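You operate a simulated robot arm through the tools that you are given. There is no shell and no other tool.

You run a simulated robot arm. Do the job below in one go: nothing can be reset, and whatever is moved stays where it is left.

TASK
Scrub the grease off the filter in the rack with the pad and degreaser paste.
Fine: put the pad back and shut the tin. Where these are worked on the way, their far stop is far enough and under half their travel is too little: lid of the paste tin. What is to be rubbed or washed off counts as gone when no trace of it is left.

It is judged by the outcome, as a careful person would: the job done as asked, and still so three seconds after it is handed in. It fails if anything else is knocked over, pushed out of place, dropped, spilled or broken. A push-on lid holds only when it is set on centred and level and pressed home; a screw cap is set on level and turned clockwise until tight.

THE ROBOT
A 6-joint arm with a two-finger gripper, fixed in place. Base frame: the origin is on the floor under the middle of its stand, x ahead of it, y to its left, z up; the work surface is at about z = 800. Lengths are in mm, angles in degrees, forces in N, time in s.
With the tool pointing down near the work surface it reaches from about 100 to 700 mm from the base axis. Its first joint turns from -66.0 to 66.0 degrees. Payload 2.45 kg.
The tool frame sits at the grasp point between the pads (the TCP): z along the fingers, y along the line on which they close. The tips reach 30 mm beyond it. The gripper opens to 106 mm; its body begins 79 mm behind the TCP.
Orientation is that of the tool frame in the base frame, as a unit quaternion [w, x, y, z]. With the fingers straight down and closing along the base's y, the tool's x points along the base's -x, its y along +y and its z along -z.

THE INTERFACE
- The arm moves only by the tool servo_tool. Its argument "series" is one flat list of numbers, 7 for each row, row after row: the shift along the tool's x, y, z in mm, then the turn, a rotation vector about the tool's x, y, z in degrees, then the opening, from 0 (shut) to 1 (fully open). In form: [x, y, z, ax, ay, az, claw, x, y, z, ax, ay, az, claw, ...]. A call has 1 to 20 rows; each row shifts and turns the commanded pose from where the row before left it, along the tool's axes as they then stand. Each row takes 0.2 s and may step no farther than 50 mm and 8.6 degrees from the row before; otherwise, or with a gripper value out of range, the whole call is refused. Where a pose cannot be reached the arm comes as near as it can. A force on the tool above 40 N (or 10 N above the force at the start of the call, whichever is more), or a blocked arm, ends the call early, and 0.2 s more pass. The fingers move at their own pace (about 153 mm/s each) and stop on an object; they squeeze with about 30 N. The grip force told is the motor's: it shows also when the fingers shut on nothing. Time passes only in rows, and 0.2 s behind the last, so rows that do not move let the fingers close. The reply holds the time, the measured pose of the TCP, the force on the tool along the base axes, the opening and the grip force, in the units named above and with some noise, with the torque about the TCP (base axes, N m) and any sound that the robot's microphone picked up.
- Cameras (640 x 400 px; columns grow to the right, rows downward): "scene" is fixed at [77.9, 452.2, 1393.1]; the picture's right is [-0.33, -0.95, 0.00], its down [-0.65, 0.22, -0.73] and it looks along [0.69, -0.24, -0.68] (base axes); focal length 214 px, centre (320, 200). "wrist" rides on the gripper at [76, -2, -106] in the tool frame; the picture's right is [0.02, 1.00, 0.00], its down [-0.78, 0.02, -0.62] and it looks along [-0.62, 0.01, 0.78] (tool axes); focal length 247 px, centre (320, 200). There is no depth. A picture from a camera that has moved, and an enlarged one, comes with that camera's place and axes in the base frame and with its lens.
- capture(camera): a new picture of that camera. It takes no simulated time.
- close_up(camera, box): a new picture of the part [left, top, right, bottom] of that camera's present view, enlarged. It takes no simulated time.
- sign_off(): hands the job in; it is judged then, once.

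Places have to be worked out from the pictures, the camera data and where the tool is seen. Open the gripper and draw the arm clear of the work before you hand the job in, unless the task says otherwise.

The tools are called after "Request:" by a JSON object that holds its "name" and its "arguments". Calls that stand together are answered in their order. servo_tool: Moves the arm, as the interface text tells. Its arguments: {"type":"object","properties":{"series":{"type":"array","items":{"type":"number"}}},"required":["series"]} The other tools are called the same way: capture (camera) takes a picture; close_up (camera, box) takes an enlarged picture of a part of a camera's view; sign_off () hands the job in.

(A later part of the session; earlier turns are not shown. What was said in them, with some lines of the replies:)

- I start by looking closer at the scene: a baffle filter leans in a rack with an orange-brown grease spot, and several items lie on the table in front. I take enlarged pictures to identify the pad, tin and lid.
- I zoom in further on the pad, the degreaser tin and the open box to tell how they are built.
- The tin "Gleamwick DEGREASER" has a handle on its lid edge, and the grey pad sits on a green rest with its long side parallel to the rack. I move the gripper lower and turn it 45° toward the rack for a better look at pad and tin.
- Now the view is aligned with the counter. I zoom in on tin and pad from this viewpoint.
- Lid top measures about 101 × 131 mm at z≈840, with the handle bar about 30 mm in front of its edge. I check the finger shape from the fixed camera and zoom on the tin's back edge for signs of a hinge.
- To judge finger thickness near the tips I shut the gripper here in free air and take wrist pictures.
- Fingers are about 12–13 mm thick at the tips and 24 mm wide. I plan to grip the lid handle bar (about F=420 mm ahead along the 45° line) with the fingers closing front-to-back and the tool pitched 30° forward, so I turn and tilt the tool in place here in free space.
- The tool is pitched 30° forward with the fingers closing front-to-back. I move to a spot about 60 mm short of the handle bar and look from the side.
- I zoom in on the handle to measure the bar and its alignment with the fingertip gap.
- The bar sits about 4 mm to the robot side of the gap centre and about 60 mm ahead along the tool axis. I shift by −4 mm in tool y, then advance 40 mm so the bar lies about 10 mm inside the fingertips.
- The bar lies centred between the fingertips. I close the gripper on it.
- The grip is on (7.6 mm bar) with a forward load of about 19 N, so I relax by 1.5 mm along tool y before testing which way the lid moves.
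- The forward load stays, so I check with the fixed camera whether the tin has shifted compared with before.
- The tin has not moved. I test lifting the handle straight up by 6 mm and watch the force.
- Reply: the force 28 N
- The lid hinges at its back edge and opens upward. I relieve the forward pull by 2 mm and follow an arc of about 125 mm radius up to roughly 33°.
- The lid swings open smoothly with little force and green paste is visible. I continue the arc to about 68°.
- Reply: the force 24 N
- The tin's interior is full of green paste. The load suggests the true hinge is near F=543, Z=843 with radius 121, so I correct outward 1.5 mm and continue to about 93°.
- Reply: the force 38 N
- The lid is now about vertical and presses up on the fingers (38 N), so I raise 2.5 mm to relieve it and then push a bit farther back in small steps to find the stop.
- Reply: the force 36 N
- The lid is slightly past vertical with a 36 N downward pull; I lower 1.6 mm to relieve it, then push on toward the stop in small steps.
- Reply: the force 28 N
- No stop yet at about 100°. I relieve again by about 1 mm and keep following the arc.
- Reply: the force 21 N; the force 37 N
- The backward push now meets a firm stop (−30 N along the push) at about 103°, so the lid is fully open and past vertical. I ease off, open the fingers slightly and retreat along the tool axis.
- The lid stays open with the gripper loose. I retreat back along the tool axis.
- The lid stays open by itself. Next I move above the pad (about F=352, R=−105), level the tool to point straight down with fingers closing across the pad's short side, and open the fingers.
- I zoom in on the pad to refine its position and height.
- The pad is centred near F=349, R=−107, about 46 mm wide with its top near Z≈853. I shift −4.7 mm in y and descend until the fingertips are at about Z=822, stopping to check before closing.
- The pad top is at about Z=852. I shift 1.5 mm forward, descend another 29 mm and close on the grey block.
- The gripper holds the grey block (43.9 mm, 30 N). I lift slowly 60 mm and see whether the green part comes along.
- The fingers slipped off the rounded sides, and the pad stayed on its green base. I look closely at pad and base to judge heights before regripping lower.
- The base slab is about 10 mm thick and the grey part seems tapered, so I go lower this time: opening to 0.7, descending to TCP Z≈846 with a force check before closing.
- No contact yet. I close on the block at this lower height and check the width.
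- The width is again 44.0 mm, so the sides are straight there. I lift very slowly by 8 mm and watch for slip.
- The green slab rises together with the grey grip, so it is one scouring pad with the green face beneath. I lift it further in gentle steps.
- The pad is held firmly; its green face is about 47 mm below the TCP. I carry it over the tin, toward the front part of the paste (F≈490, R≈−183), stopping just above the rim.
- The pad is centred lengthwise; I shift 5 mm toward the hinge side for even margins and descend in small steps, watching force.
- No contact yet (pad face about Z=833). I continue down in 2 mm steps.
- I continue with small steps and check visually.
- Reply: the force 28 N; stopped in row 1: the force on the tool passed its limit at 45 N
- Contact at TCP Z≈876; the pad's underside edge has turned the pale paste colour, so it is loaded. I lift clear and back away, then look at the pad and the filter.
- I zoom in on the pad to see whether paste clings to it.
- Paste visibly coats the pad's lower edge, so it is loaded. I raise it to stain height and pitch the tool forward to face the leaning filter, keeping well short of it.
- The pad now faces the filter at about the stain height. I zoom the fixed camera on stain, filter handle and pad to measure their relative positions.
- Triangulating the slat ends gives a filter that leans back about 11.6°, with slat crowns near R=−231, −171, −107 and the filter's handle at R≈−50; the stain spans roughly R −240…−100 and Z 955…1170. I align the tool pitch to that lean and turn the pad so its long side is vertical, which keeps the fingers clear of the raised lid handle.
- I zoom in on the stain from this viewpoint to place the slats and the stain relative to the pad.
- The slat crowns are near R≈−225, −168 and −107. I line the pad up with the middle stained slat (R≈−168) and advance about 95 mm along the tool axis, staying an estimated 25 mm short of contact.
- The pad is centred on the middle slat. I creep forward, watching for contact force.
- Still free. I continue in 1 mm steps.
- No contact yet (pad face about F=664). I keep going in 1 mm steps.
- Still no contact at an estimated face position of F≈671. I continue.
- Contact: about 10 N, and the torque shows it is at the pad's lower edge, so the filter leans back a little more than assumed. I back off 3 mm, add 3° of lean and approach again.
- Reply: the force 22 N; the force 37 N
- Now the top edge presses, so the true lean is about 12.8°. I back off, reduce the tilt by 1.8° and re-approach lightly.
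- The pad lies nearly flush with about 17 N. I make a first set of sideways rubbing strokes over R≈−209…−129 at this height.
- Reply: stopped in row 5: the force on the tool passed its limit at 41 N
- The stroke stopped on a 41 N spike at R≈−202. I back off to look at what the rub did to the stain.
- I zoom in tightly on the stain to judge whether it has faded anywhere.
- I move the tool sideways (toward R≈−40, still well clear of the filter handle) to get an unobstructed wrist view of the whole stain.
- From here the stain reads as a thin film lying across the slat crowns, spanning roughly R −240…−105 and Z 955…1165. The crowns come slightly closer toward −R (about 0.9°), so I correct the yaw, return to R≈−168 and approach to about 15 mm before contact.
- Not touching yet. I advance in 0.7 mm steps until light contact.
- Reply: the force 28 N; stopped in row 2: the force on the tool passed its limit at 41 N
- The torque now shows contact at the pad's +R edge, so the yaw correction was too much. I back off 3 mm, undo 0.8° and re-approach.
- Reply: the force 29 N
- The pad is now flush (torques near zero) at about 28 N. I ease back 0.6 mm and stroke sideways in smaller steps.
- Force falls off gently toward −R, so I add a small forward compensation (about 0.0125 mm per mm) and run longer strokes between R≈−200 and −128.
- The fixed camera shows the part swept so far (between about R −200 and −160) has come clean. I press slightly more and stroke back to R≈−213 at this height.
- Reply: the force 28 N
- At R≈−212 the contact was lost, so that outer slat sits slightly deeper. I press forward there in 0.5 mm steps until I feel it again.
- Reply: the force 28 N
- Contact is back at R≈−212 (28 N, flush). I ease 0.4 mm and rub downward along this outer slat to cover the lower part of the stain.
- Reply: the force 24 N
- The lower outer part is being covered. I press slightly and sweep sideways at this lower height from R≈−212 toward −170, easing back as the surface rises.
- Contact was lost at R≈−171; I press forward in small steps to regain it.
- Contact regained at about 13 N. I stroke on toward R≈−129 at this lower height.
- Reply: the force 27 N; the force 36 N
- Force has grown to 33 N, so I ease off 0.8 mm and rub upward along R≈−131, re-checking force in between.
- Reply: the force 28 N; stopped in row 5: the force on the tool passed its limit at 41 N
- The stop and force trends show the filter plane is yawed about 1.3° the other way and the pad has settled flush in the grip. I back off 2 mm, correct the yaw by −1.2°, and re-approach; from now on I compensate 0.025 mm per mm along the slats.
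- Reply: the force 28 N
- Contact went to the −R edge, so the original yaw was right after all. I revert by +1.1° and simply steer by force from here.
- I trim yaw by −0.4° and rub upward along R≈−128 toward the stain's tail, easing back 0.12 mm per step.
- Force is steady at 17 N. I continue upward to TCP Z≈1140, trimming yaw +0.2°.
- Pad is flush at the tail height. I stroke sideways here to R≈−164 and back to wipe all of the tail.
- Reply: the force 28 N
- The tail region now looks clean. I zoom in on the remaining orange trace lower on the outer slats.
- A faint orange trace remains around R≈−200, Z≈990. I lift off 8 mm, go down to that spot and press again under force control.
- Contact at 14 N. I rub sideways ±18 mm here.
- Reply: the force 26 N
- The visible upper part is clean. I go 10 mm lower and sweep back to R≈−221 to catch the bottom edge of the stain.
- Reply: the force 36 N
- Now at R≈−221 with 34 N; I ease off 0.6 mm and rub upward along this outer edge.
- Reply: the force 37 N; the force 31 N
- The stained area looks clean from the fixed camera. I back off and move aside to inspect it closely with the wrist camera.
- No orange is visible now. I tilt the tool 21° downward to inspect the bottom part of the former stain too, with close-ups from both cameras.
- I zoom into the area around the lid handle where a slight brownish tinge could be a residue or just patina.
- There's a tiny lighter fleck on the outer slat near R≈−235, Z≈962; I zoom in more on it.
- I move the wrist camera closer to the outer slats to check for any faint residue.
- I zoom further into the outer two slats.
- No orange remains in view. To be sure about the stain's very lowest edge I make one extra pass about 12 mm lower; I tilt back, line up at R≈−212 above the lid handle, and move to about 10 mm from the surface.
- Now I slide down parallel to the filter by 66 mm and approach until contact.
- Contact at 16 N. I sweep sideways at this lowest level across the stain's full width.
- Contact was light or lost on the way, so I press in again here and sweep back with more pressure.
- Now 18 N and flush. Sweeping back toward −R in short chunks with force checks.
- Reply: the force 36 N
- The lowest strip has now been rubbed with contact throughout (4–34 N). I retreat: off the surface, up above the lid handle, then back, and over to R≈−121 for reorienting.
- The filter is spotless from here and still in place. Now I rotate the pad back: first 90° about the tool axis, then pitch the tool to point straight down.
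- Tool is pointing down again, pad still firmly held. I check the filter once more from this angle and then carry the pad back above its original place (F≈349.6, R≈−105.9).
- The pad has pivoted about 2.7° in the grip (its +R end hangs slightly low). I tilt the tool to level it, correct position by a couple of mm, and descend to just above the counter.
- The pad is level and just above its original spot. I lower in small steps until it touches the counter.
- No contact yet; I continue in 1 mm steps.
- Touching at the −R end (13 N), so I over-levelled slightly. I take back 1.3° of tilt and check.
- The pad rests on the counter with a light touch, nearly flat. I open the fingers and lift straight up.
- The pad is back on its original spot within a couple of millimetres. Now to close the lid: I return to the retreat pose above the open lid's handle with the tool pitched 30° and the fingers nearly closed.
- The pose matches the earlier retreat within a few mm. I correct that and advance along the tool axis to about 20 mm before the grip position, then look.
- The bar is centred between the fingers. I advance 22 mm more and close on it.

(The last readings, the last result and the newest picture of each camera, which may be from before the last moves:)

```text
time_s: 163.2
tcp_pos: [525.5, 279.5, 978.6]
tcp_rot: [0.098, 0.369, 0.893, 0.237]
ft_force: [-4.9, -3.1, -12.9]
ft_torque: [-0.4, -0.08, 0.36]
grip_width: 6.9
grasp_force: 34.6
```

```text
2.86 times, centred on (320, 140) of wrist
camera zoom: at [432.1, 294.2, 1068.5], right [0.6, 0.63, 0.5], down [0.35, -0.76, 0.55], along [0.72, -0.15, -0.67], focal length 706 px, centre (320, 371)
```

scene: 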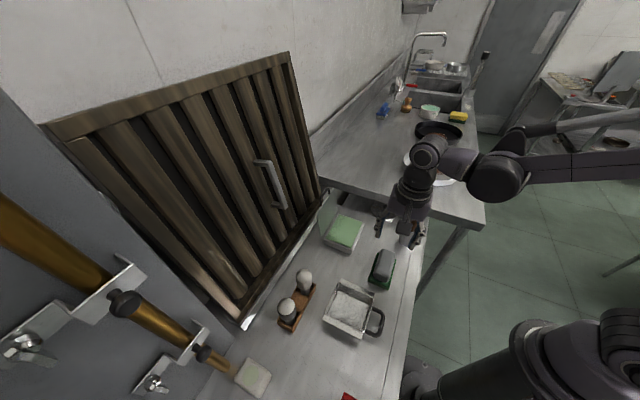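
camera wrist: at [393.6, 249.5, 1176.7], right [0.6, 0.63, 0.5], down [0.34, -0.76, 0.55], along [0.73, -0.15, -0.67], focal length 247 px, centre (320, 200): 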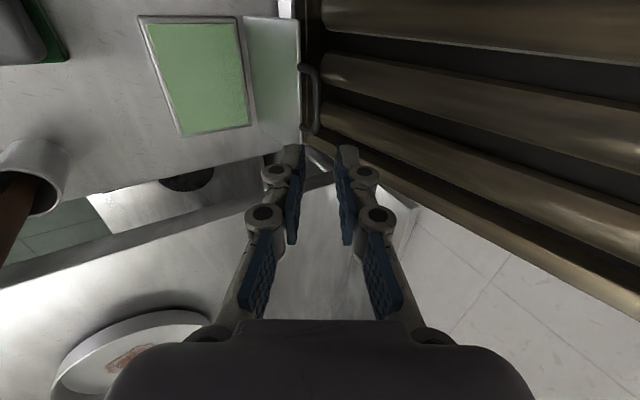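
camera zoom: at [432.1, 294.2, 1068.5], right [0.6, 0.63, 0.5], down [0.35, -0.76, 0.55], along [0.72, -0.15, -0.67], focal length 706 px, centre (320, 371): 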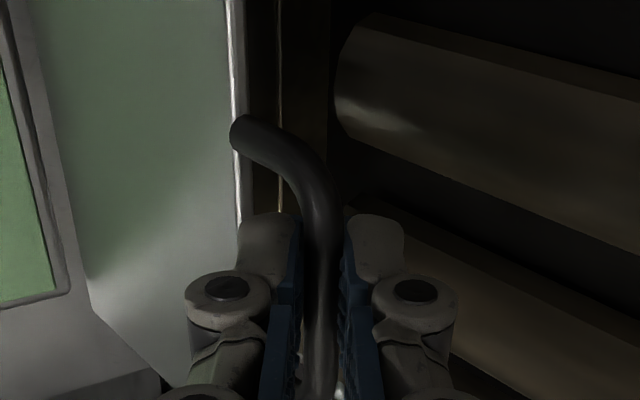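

The handle is gripped. I ease 0.6 mm down and begin swinging the lid shut along the arc (hinge F≈551.5, Z≈836.5, radius 130), checking force every few steps.

Request:
{"name": "servo_tool", "arguments": {"series": [0, -0.3, 0.52, 0, 0, 0, 0, 0, -8.69, -7.29, 0, 0, 0, 0, 0, -9.29, -6.51, 0, 0, 0, 0, 0, 0, 0, 0, 0, 0, 0]}}

Request:
{"name": "servo_tool", "arguments": {"series": [0, -9.82, -5.67, 0, 0, 0, 0, 0, -10.28, -4.79, 0, 0, 0, 0, 0, 0, 0, 0, 0, 0, 0]}}

Request:
{"name": "close_up", "arguments": {"camera": "scene", "box": [290, 140, 430, 260]}}

```text
time_s: 164.2
tcp_pos: [509.6, 263.2, 981.1]
tcp_rot: [0.099, 0.37, 0.893, 0.237]
ft_force: [-2.7, 1.7, -20.5]
ft_torque: [-0.22, 0.08, 0.39]
grip_width: 7.0
grasp_force: 35.9
```

```text
time_s: 165.0
tcp_pos: [492.8, 246.1, 980.4]
tcp_rot: [0.097, 0.368, 0.893, 0.239]
ft_force: [-8.0, 10.9, -14.6]
ft_torque: [-0.09, 0.03, 0.31]
grip_width: 7.0
grasp_force: 34.9
```

```text
3.33 times, centred on (360, 200) of scene
camera zoom: at [77.9, 452.7, 1392.9], right [-0.33, -0.95, 0.0], down [-0.65, 0.22, -0.73], along [0.69, -0.24, -0.68], focal length 715 px, centre (187, 200)
```

zoom: 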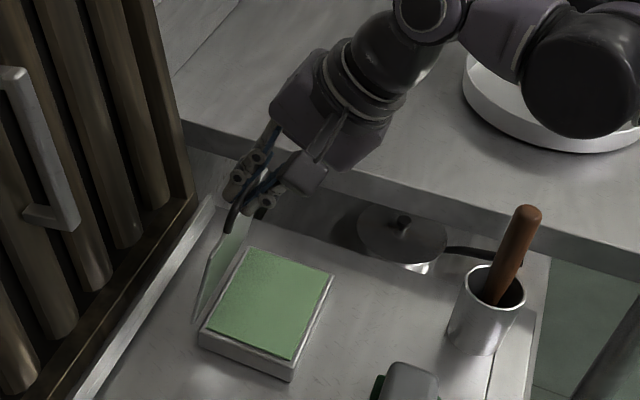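

Smooth so far (lid about 82°). I make small corrections and continue.

Request:
{"name": "servo_tool", "arguments": {"series": [0.5, -0.3, 0.52, 0, 0, 0, 0, 0, -10.66, -3.88, 0, 0, 0, 0, 0, -10.96, -2.94, 0, 0, 0, 0, 0, -11.17, -1.97, 0, 0, 0, 0, 0, 0, 0, 0, 0, 0, 0]}}

Request:
{"name": "servo_tool", "arguments": {"series": [0, -11.3, -0.99, 0, 0, 0, 0, 0, -11.34, 0, 0, 0, 0, 0, 0, -11.3, 0.99, 0, 0, 0, 0, 0, 0, 0, 0, 0, 0, 0]}}

Request:
{"name": "close_up", "arguments": {"camera": "scene", "box": [290, 140, 430, 260]}}

```text
time_s: 166.2
tcp_pos: [469.7, 222.6, 971.3]
tcp_rot: [0.099, 0.369, 0.893, 0.239]
ft_force: [-6.4, 3.8, 3.9]
ft_torque: [0.14, 0.03, 0.15]
grip_width: 6.9
grasp_force: 34.9
```

```text
time_s: 167.2
tcp_pos: [451.7, 204.7, 954.2]
tcp_rot: [0.099, 0.37, 0.892, 0.238]
ft_force: [7.0, 9.8, -15.9]
ft_torque: [-0.09, -0.19, -0.3]
grip_width: 6.9
grasp_force: 34.9
```

```text
3.33 times, centred on (360, 200) of scene
camera zoom: at [78.3, 452.6, 1392.9], right [-0.33, -0.95, 0.0], down [-0.65, 0.22, -0.73], along [0.69, -0.24, -0.68], focal length 715 px, centre (187, 200)
```

zoom: 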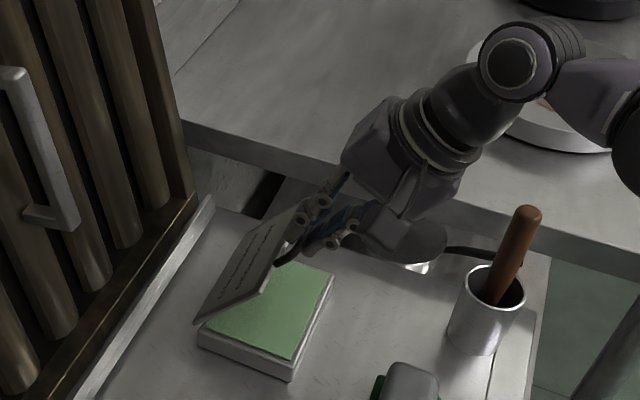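

Lid at about 52° with mild inward pull; I correct 0.9 mm inward and continue.

Request:
{"name": "servo_tool", "arguments": {"series": [0, 0.12, 0.89, 0, 0, 0, 0, 0, -11.17, 1.97, 0, 0, 0, 0, 0, -10.96, 2.94, 0, 0, 0, 0, 0, -10.66, 3.88, 0, 0, 0, 0, 0, 0, 0, 0, 0, 0, 0]}}

Request:
{"name": "servo_tool", "arguments": {"series": [0, -10.28, 4.79, 0, 0, 0, 0, 0, -9.82, 5.67, 0, 0, 0, 0, 0, -9.29, 6.51, 0, 0, 0, 0, 0, 0, 0, 0, 0, 0, 0]}}

Request:
{"name": "close_up", "arguments": {"camera": "scene", "box": [290, 140, 430, 260]}}

```text
time_s: 168.4
tcp_pos: [435.2, 188.0, 930.6]
tcp_rot: [0.098, 0.369, 0.893, 0.24]
ft_force: [-2.3, 8.7, -4.7]
ft_torque: [0.33, 0.21, -0.17]
grip_width: 6.9
grasp_force: 35.3
```

```text
time_s: 169.4
tcp_pos: [421.7, 176.0, 900.6]
tcp_rot: [0.099, 0.369, 0.893, 0.238]
ft_force: [-7.3, 9.6, -1.7]
ft_torque: [0.46, 0.41, -0.29]
grip_width: 7.0
grasp_force: 35.0
```

```text
3.33 times, centred on (360, 200) of scene
camera zoom: at [77.7, 452.5, 1393.0], right [-0.33, -0.95, 0.0], down [-0.65, 0.22, -0.73], along [0.69, -0.24, -0.68], focal length 715 px, centre (187, 200)
```

zoom: 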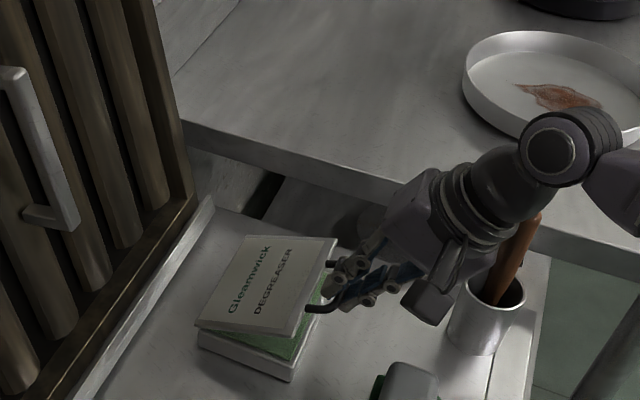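

Lid at about 22°. Continuing down.

Request:
{"name": "servo_tool", "arguments": {"series": [0, -8.69, 7.29, 0, 0, 0, 0, 0, -8.02, 8.02, 0, 0, 0, 0, 0, 0, 0, 0, 0, 0, 0]}}

Request:
{"name": "servo_tool", "arguments": {"series": [0, -7.29, 8.69, 0, 0, 0, 0, 0, 0, 0, 0, 0, 0, 0]}}

Request:
{"name": "close_up", "arguments": {"camera": "scene", "box": [310, 190, 400, 270]}}

```text
time_s: 170.2
tcp_pos: [416.8, 170.3, 879.1]
tcp_rot: [0.098, 0.37, 0.892, 0.239]
ft_force: [-5.5, 15.3, -2.3]
ft_torque: [0.33, 0.22, -0.45]
grip_width: 7.1
grasp_force: 35.8
```

```text
time_s: 170.8
tcp_pos: [416.8, 169.7, 867.0]
tcp_rot: [0.098, 0.37, 0.893, 0.237]
ft_force: [-15.3, 5.3, 1.2]
ft_torque: [0.61, 0.77, -0.26]
grip_width: 7.1
grasp_force: 35.1
```

```text
5.00 times, centred on (355, 230) of scene
camera zoom: at [77.6, 452.3, 1393.1], right [-0.33, -0.95, 0.0], down [-0.65, 0.22, -0.73], along [0.69, -0.24, -0.68], focal length 1072 px, centre (145, 50)
```

zoom: 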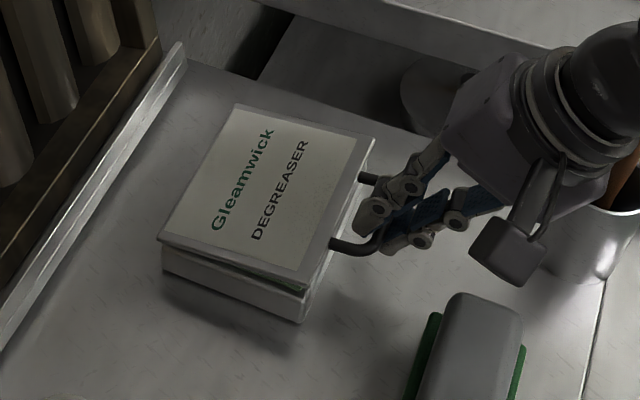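

Nearly shut. I lower the last part gently and feel for the seat.

Request:
{"name": "servo_tool", "arguments": {"series": [0, -3.4, 4.6, 0, 0, 0, 0, 0, -2.2, 3.2, 0, 0, 0, 0, 0, 0, 0, 0, 0, 0, 0]}}

Request:
{"name": "servo_tool", "arguments": {"series": [0, -1, 1.5, 0, 0, 0, 0, 0, 0, 0, 0, 0, 0, 0]}}

Request:
{"name": "close_up", "arguments": {"camera": "scene", "box": [316, 200, 376, 260]}}

```text
time_s: 171.6
tcp_pos: [415.5, 168.9, 858.8]
tcp_rot: [0.099, 0.369, 0.893, 0.238]
ft_force: [-11.7, -3.4, -0.5]
ft_torque: [0.28, 0.55, -0.48]
grip_width: 7.2
grasp_force: 34.8
```

```text
time_s: 172.2
tcp_pos: [415.6, 168.2, 855.9]
tcp_rot: [0.098, 0.37, 0.893, 0.238]
ft_force: [-11.7, -4.1, -0.8]
ft_torque: [0.01, 0.32, -0.66]
grip_width: 7.0
grasp_force: 35.6
```

```text
6.67 times, centred on (346, 230) of scene
camera zoom: at [77.6, 452.1, 1393.1], right [-0.33, -0.95, 0.0], down [-0.65, 0.22, -0.73], along [0.69, -0.24, -0.68], focal length 1430 px, centre (147, 0)
```

zoom: 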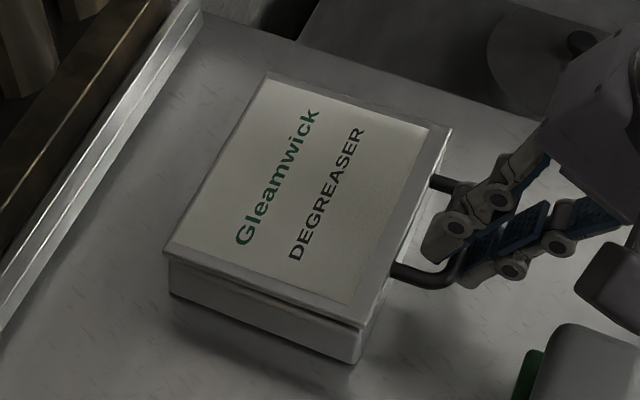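

A small gap remains; I continue down in 1 mm steps until I feel the lid seat.

Request:
{"name": "servo_tool", "arguments": {"series": [0, -0.5, 0.87, 0, 0, 0, 0, 0, -0.5, 0.87, 0, 0, 0, 0, 0, 0, 0, 0, 0, 0, 0]}}

Request:
{"name": "servo_tool", "arguments": {"series": [0, -0.5, 0.87, 0, 0, 0, 0, 0, 0, 0, 0, 0, 0, 0]}}

Request:
{"name": "close_up", "arguments": {"camera": "scene", "box": [316, 200, 376, 260]}}

```text
time_s: 173.0
tcp_pos: [416.5, 167.9, 853.6]
tcp_rot: [0.098, 0.37, 0.893, 0.238]
ft_force: [-12.5, -3.8, -0.4]
ft_torque: [0.16, 0.48, -0.53]
grip_width: 7.2
grasp_force: 35.3
```

```text
time_s: 173.6
tcp_pos: [415.0, 167.7, 852.5]
tcp_rot: [0.1, 0.369, 0.892, 0.239]
ft_force: [-11.5, -3.6, -0.3]
ft_torque: [0.27, 0.47, -0.48]
grip_width: 7.1
grasp_force: 35.3
```

```text
6.67 times, centred on (346, 230) of scene
camera zoom: at [77.7, 452.2, 1393.1], right [-0.33, -0.95, 0.0], down [-0.65, 0.22, -0.73], along [0.69, -0.24, -0.68], focal length 1430 px, centre (147, 0)
```

zoom: 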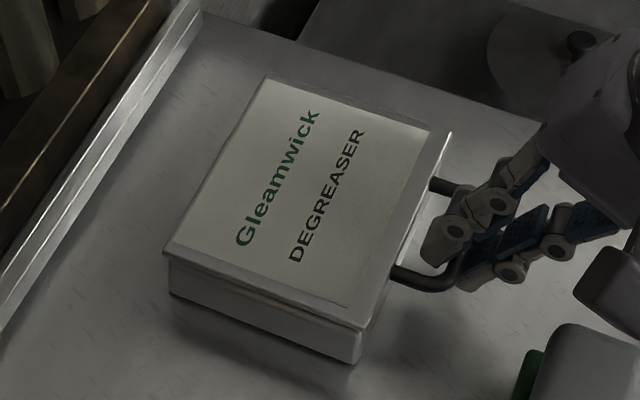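

Almost identical to the original closed view. I press a little further to confirm it is seated.

Request:
{"name": "servo_tool", "arguments": {"series": [0, -0.5, 0.87, 0, 0, 0, 0, 0, -0.5, 0.87, 0, 0, 0, 0, 0, 0, 0, 0, 0, 0, 0]}}

Request:
{"name": "servo_tool", "arguments": {"series": [0, -0.5, 0.87, 0, 0, 0, 0, 0, 0, 0, 0, 0, 0, 0]}}

Request:
{"name": "close_up", "arguments": {"camera": "scene", "box": [316, 200, 376, 260]}}

```text
time_s: 174.4
tcp_pos: [416.0, 168.4, 850.7]
tcp_rot: [0.1, 0.369, 0.892, 0.241]
ft_force: [-3.3, 0.7, 2.4]
ft_torque: [0.36, 0.29, -0.53]
grip_width: 7.1
grasp_force: 34.8
```

```text
time_s: 175.0
tcp_pos: [414.9, 168.9, 849.2]
tcp_rot: [0.099, 0.369, 0.892, 0.24]
ft_force: [-0.6, -0.3, 13.6]
ft_torque: [0.41, 0.21, -0.58]
grip_width: 7.3
grasp_force: 35.2
```

```text
6.67 times, centred on (346, 230) of scene
camera zoom: at [77.7, 452.2, 1393.1], right [-0.33, -0.95, 0.0], down [-0.65, 0.22, -0.73], along [0.69, -0.24, -0.68], focal length 1430 px, centre (147, 0)
```

zoom: 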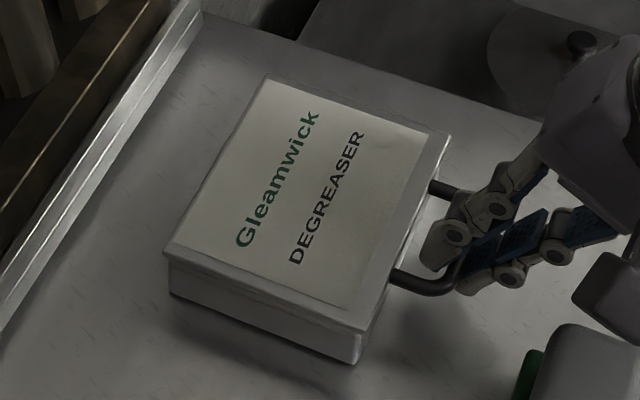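

The lid is seated (13.6 N upward reaction) and looks exactly as at the start. I open the fingers just slightly and withdraw along the tool axis.

Request:
{"name": "servo_tool", "arguments": {"series": [0, 0, -0.5, 0, 0, 0, 0, 0, 0, 0, 0, 0, 0, 0.12, 0, 0, 0, 0, 0, 0, 0.12, 0, 0, 0, 0, 0, 0, 0.12]}}

Request:
{"name": "close_up", "arguments": {"camera": "wrist", "box": [250, 70, 390, 210]}}

```text
time_s: 176.0
tcp_pos: [416.2, 168.3, 849.4]
tcp_rot: [0.099, 0.37, 0.892, 0.239]
ft_force: [1.1, 0.7, 0.5]
ft_torque: [-0.01, -0.01, 0.0]
grip_width: 12.7
grasp_force: 0.1
```

```text
2.86 times, centred on (320, 140) of wrist
camera zoom: at [322.5, 183.1, 940.6], right [0.6, 0.63, 0.5], down [0.34, -0.76, 0.55], along [0.72, -0.15, -0.67], focal length 706 px, centre (320, 371)
```

zoom: 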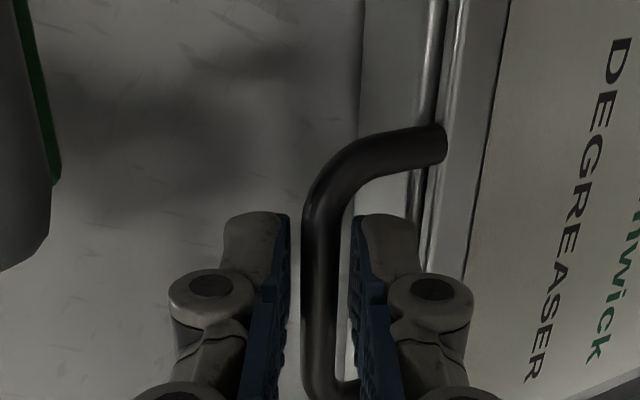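

Fingers are free of the bar. I withdraw straight back and check the tin.

Request:
{"name": "servo_tool", "arguments": {"series": [0, 0, -8, 0, 0, 0, 0.12, 0, 0, -15, 0, 0, 0, 0.12, 0, 0, -25, 0, 0, 0, 0.12, 0, 0, -40, 0, 0, 0, 0.12, 0, 0, -40, 0, 0, 0, 0.12, 0, 0, 0, 0, 0, 0, 0.12]}}

Request:
{"name": "close_up", "arguments": {"camera": "scene", "box": [316, 200, 376, 260]}}

Request:
{"name": "capture", "arguments": {"camera": "wrist"}}

```text
time_s: 177.4
tcp_pos: [372.9, 124.6, 964.4]
tcp_rot: [0.099, 0.37, 0.892, 0.239]
ft_force: [-0.5, 0.7, -0.4]
ft_torque: [0.02, -0.02, 0.02]
grip_width: 12.6
grasp_force: 0.1
```

```text
6.67 times, centred on (346, 230) of scene
camera zoom: at [77.9, 452.2, 1393.1], right [-0.33, -0.95, 0.0], down [-0.65, 0.22, -0.73], along [0.69, -0.24, -0.68], focal length 1430 px, centre (147, 0)
```

zoom: 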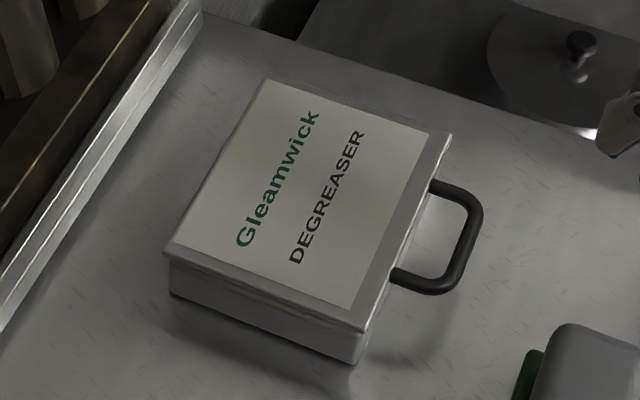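

```text
taken
camera wrist: at [279.0, 139.3, 1052.9], right [0.6, 0.63, 0.5], down [0.34, -0.76, 0.55], along [0.72, -0.15, -0.67], focal length 247 px, centre (320, 200)
```

wrist: 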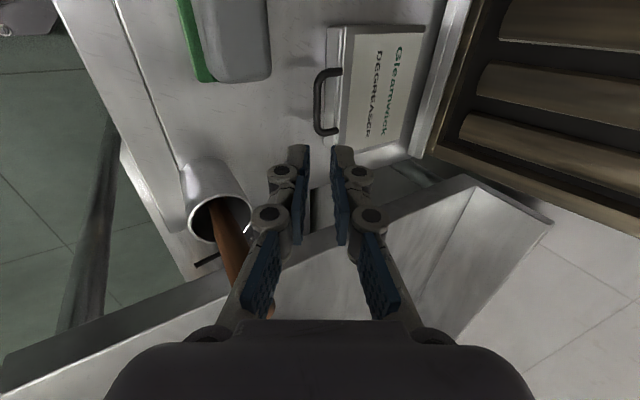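

The tin is shut and looks identical to the start. I raise the arm up and back, and turn it to the starting orientation, opening the gripper, for a final inspection.

Request:
{"name": "servo_tool", "arguments": {"series": [0, 0, -40, 0, 0, 0, 0.12, 0, 0, -40, 0, 0, 0, 0.3, 0, 0, -40, 0, 0, 0, 0.5, 0, 0, 0, 7.5, 0, 0, 1, 0, 0, 0, 7.5, 0, 0, 1, 0, 0, 0, 7.5, 0, 0, 1, 0, 0, 0, 7.5, 0, 0, 1, 0, 0, -45, 0, 0, 0, 1, 0, 0, -45, 0, 0, 0, 1, 0, 0, -45, 0, 0, 0, 1, 0, 0, -40, 0, 0, 0, 1, 0, 0, 0, 0, 0, -7.5, 1, 0, 0, 0, 0, 0, -7.5, 1, 0, 0, 0, 0, 0, -7.5, 1, 0, 0, 0, 0, 0, -7.5, 1, 0, 0, 0, 0, 0, -7.5, 1, 0, 0, 0, 0, 0, -7.5, 1, 0, 0, 0, 0, 0, 0, 1]}}

Request:
{"name": "capture", "arguments": {"camera": "wrist"}}

Request:
{"name": "capture", "arguments": {"camera": "scene"}}

```text
time_s: 181.2
tcp_pos: [326.6, 79.5, 1240.5]
tcp_rot: [0.0, -0.001, 1.0, 0.0]
ft_force: [-0.3, -0.2, 0.4]
ft_torque: [0.01, 0.0, -0.01]
grip_width: 106.0
grasp_force: 0.0
```

```text
taken
camera wrist: at [250.2, 78.0, 1345.5], right [-0.02, 1.0, 0.0], down [0.78, 0.02, 0.62], along [0.62, 0.01, -0.78], focal length 247 px, centre (320, 200)
```

wrist: 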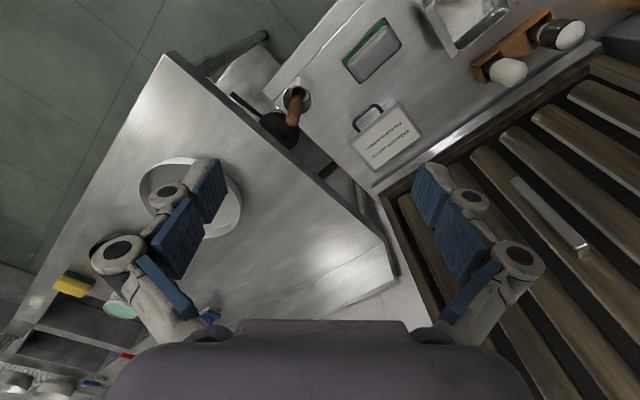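

```text
taken
```

scene: 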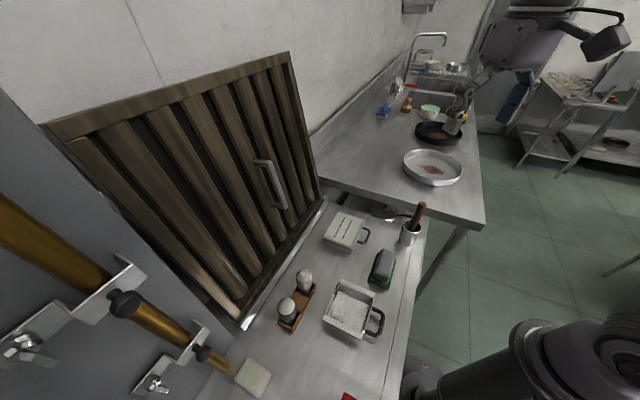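

Everything on the counter is where it started. I move to the starting pose to compare the same wrist view of the stain area as at the beginning.

Request:
{"name": "servo_tool", "arguments": {"series": [17, 36.7, -12, 0, 0, 0, 1, 17, 36.7, -12, 0, 0, 0, 1, 17, 36.7, -12, 0, 0, 0, 1, 17, 36.7, -12, 0, 0, 0, 1, 0, 0, 0, 0, 0, 0, 1]}}

Request:
{"name": "close_up", "arguments": {"camera": "wrist", "box": [320, 180, 480, 310]}}

Request:
{"name": "capture", "arguments": {"camera": "wrist"}}

Request:
{"name": "close_up", "arguments": {"camera": "scene", "box": [220, 80, 380, 240]}}

```text
time_s: 182.4
tcp_pos: [257.9, 227.5, 1287.4]
tcp_rot: [-0.001, 0.0, 1.0, 0.0]
ft_force: [-0.9, -0.2, -0.4]
ft_torque: [0.03, 0.0, 0.0]
grip_width: 106.2
grasp_force: 0.1
```

```text
3.08 times, centred on (400, 245) of wrist
camera zoom: at [181.8, 225.8, 1391.5], right [-0.02, 1.0, 0.0], down [0.78, 0.02, 0.62], along [0.62, 0.01, -0.78], focal length 760 px, centre (74, 62)
```

zoom: 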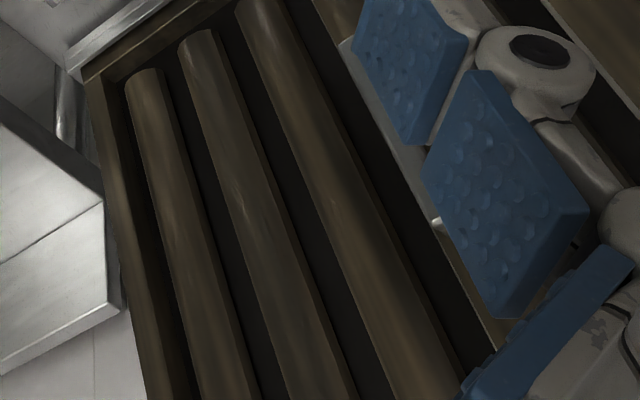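

```text
taken
camera wrist: at [181.8, 225.8, 1391.5], right [-0.02, 1.0, 0.0], down [0.78, 0.02, 0.62], along [0.62, 0.01, -0.78], focal length 247 px, centre (320, 200)
```

wrist: 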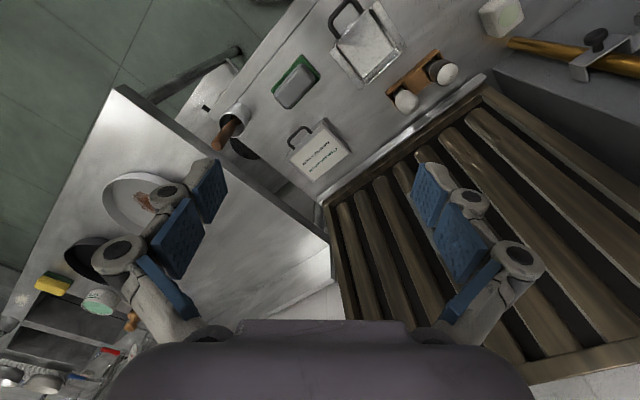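

```text
2.50 times, centred on (300, 160) of scene
camera zoom: at [77.9, 452.3, 1393.1], right [-0.33, -0.95, 0.0], down [-0.65, 0.22, -0.73], along [0.69, -0.24, -0.68], focal length 536 px, centre (370, 300)
```

zoom: 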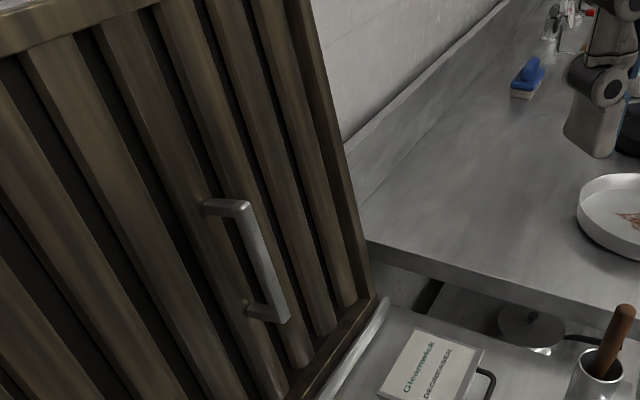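

Compared with the starting picture the stain is gone, the tin is shut, and the pad is in place. I take one last enlarged look for faint traces.

Request:
{"name": "close_up", "arguments": {"camera": "wrist", "box": [330, 190, 400, 260]}}

Request:
{"name": "close_up", "arguments": {"camera": "wrist", "box": [360, 240, 430, 310]}}

Request:
{"name": "close_up", "arguments": {"camera": "scene", "box": [265, 100, 325, 210]}}

Request:
{"name": "close_up", "arguments": {"camera": "wrist", "box": [250, 30, 370, 190]}}

```text
5.71 times, centred on (365, 225) of wrist
camera zoom: at [181.8, 225.8, 1391.5], right [-0.02, 1.0, 0.0], down [0.78, 0.02, 0.62], along [0.62, 0.01, -0.78], focal length 1411 px, centre (63, 57)
```

zoom: 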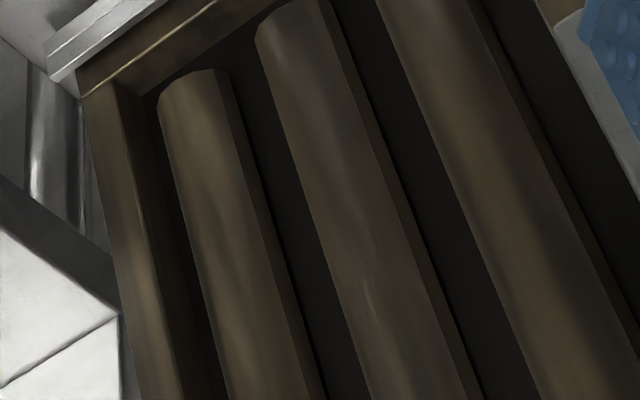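

```text
5.71 times, centred on (395, 275) of wrist
camera zoom: at [181.8, 225.8, 1391.5], right [-0.02, 1.0, 0.0], down [0.78, 0.02, 0.62], along [0.62, 0.01, -0.78], focal length 1411 px, centre (-109, -229)
```

zoom: 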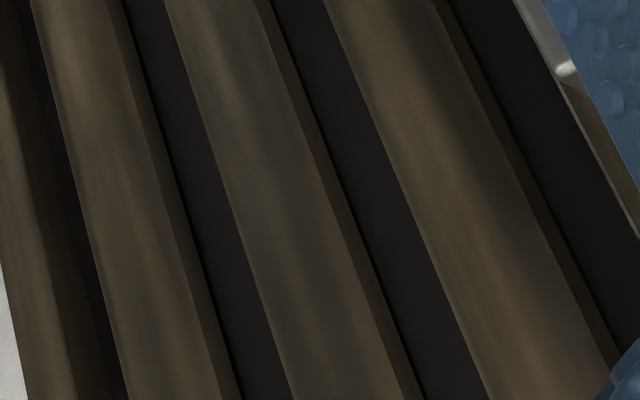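

```text
3.64 times, centred on (295, 155) of scene
camera zoom: at [77.9, 452.3, 1393.1], right [-0.33, -0.95, 0.0], down [-0.65, 0.22, -0.73], along [0.69, -0.24, -0.68], focal length 780 px, centre (411, 364)
```

zoom: 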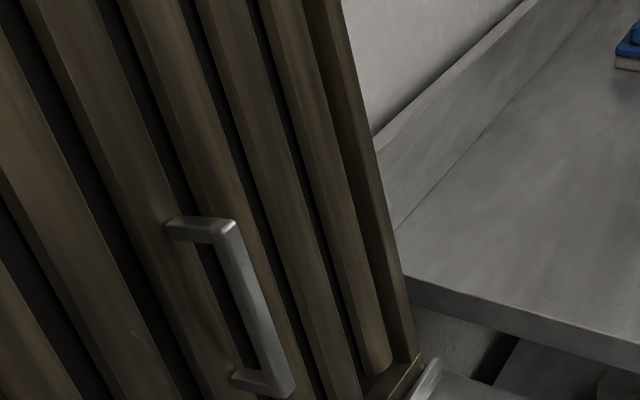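

```text
2.50 times, centred on (310, 110) of wrist
camera zoom: at [181.8, 225.8, 1391.5], right [-0.02, 1.0, 0.0], down [0.78, 0.02, 0.62], along [0.62, 0.01, -0.78], focal length 617 px, centre (345, 425)
```

zoom: 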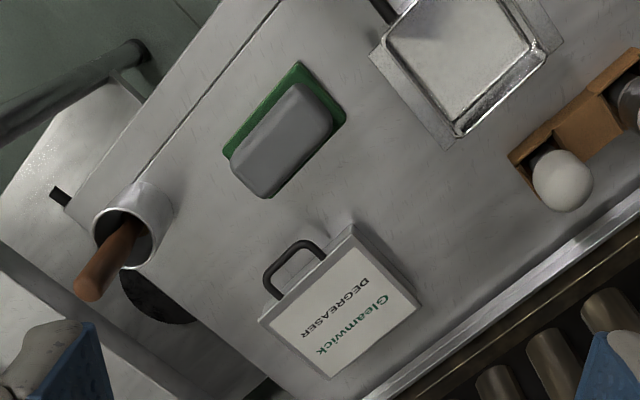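

No trace of grease is left, the pad is back on its spot, the tin is shut, nothing else has moved, and the open gripper is well clear. I hand the job in.

Request:
{"name": "sign_off", "arguments": {}}

```text
The job is handed in.
```

The grease is scrubbed off the filter, and the job is handed in. In the final enlarged pictures from both cameras I could find no trace of it on the slats.

- **Pad:** it is back on the counter within a couple of millimetres of where it started.
- **Tin:** the lid is shut and seated. I felt it meet its stop, and it looks the same as in the first pictures.
- **Filter:** it is still in place in the rack.
- **Surroundings:** nothing else on the counter has visibly moved, and the arm is clear with the gripper open.

On my first try at lifting the pad, the fingers slipped off and the pad stayed on the counter; the second, lower grip held. While scrubbing, two strokes and one press against the filter stopped at about 41 N. I saw no sign of damage or movement from any of this.
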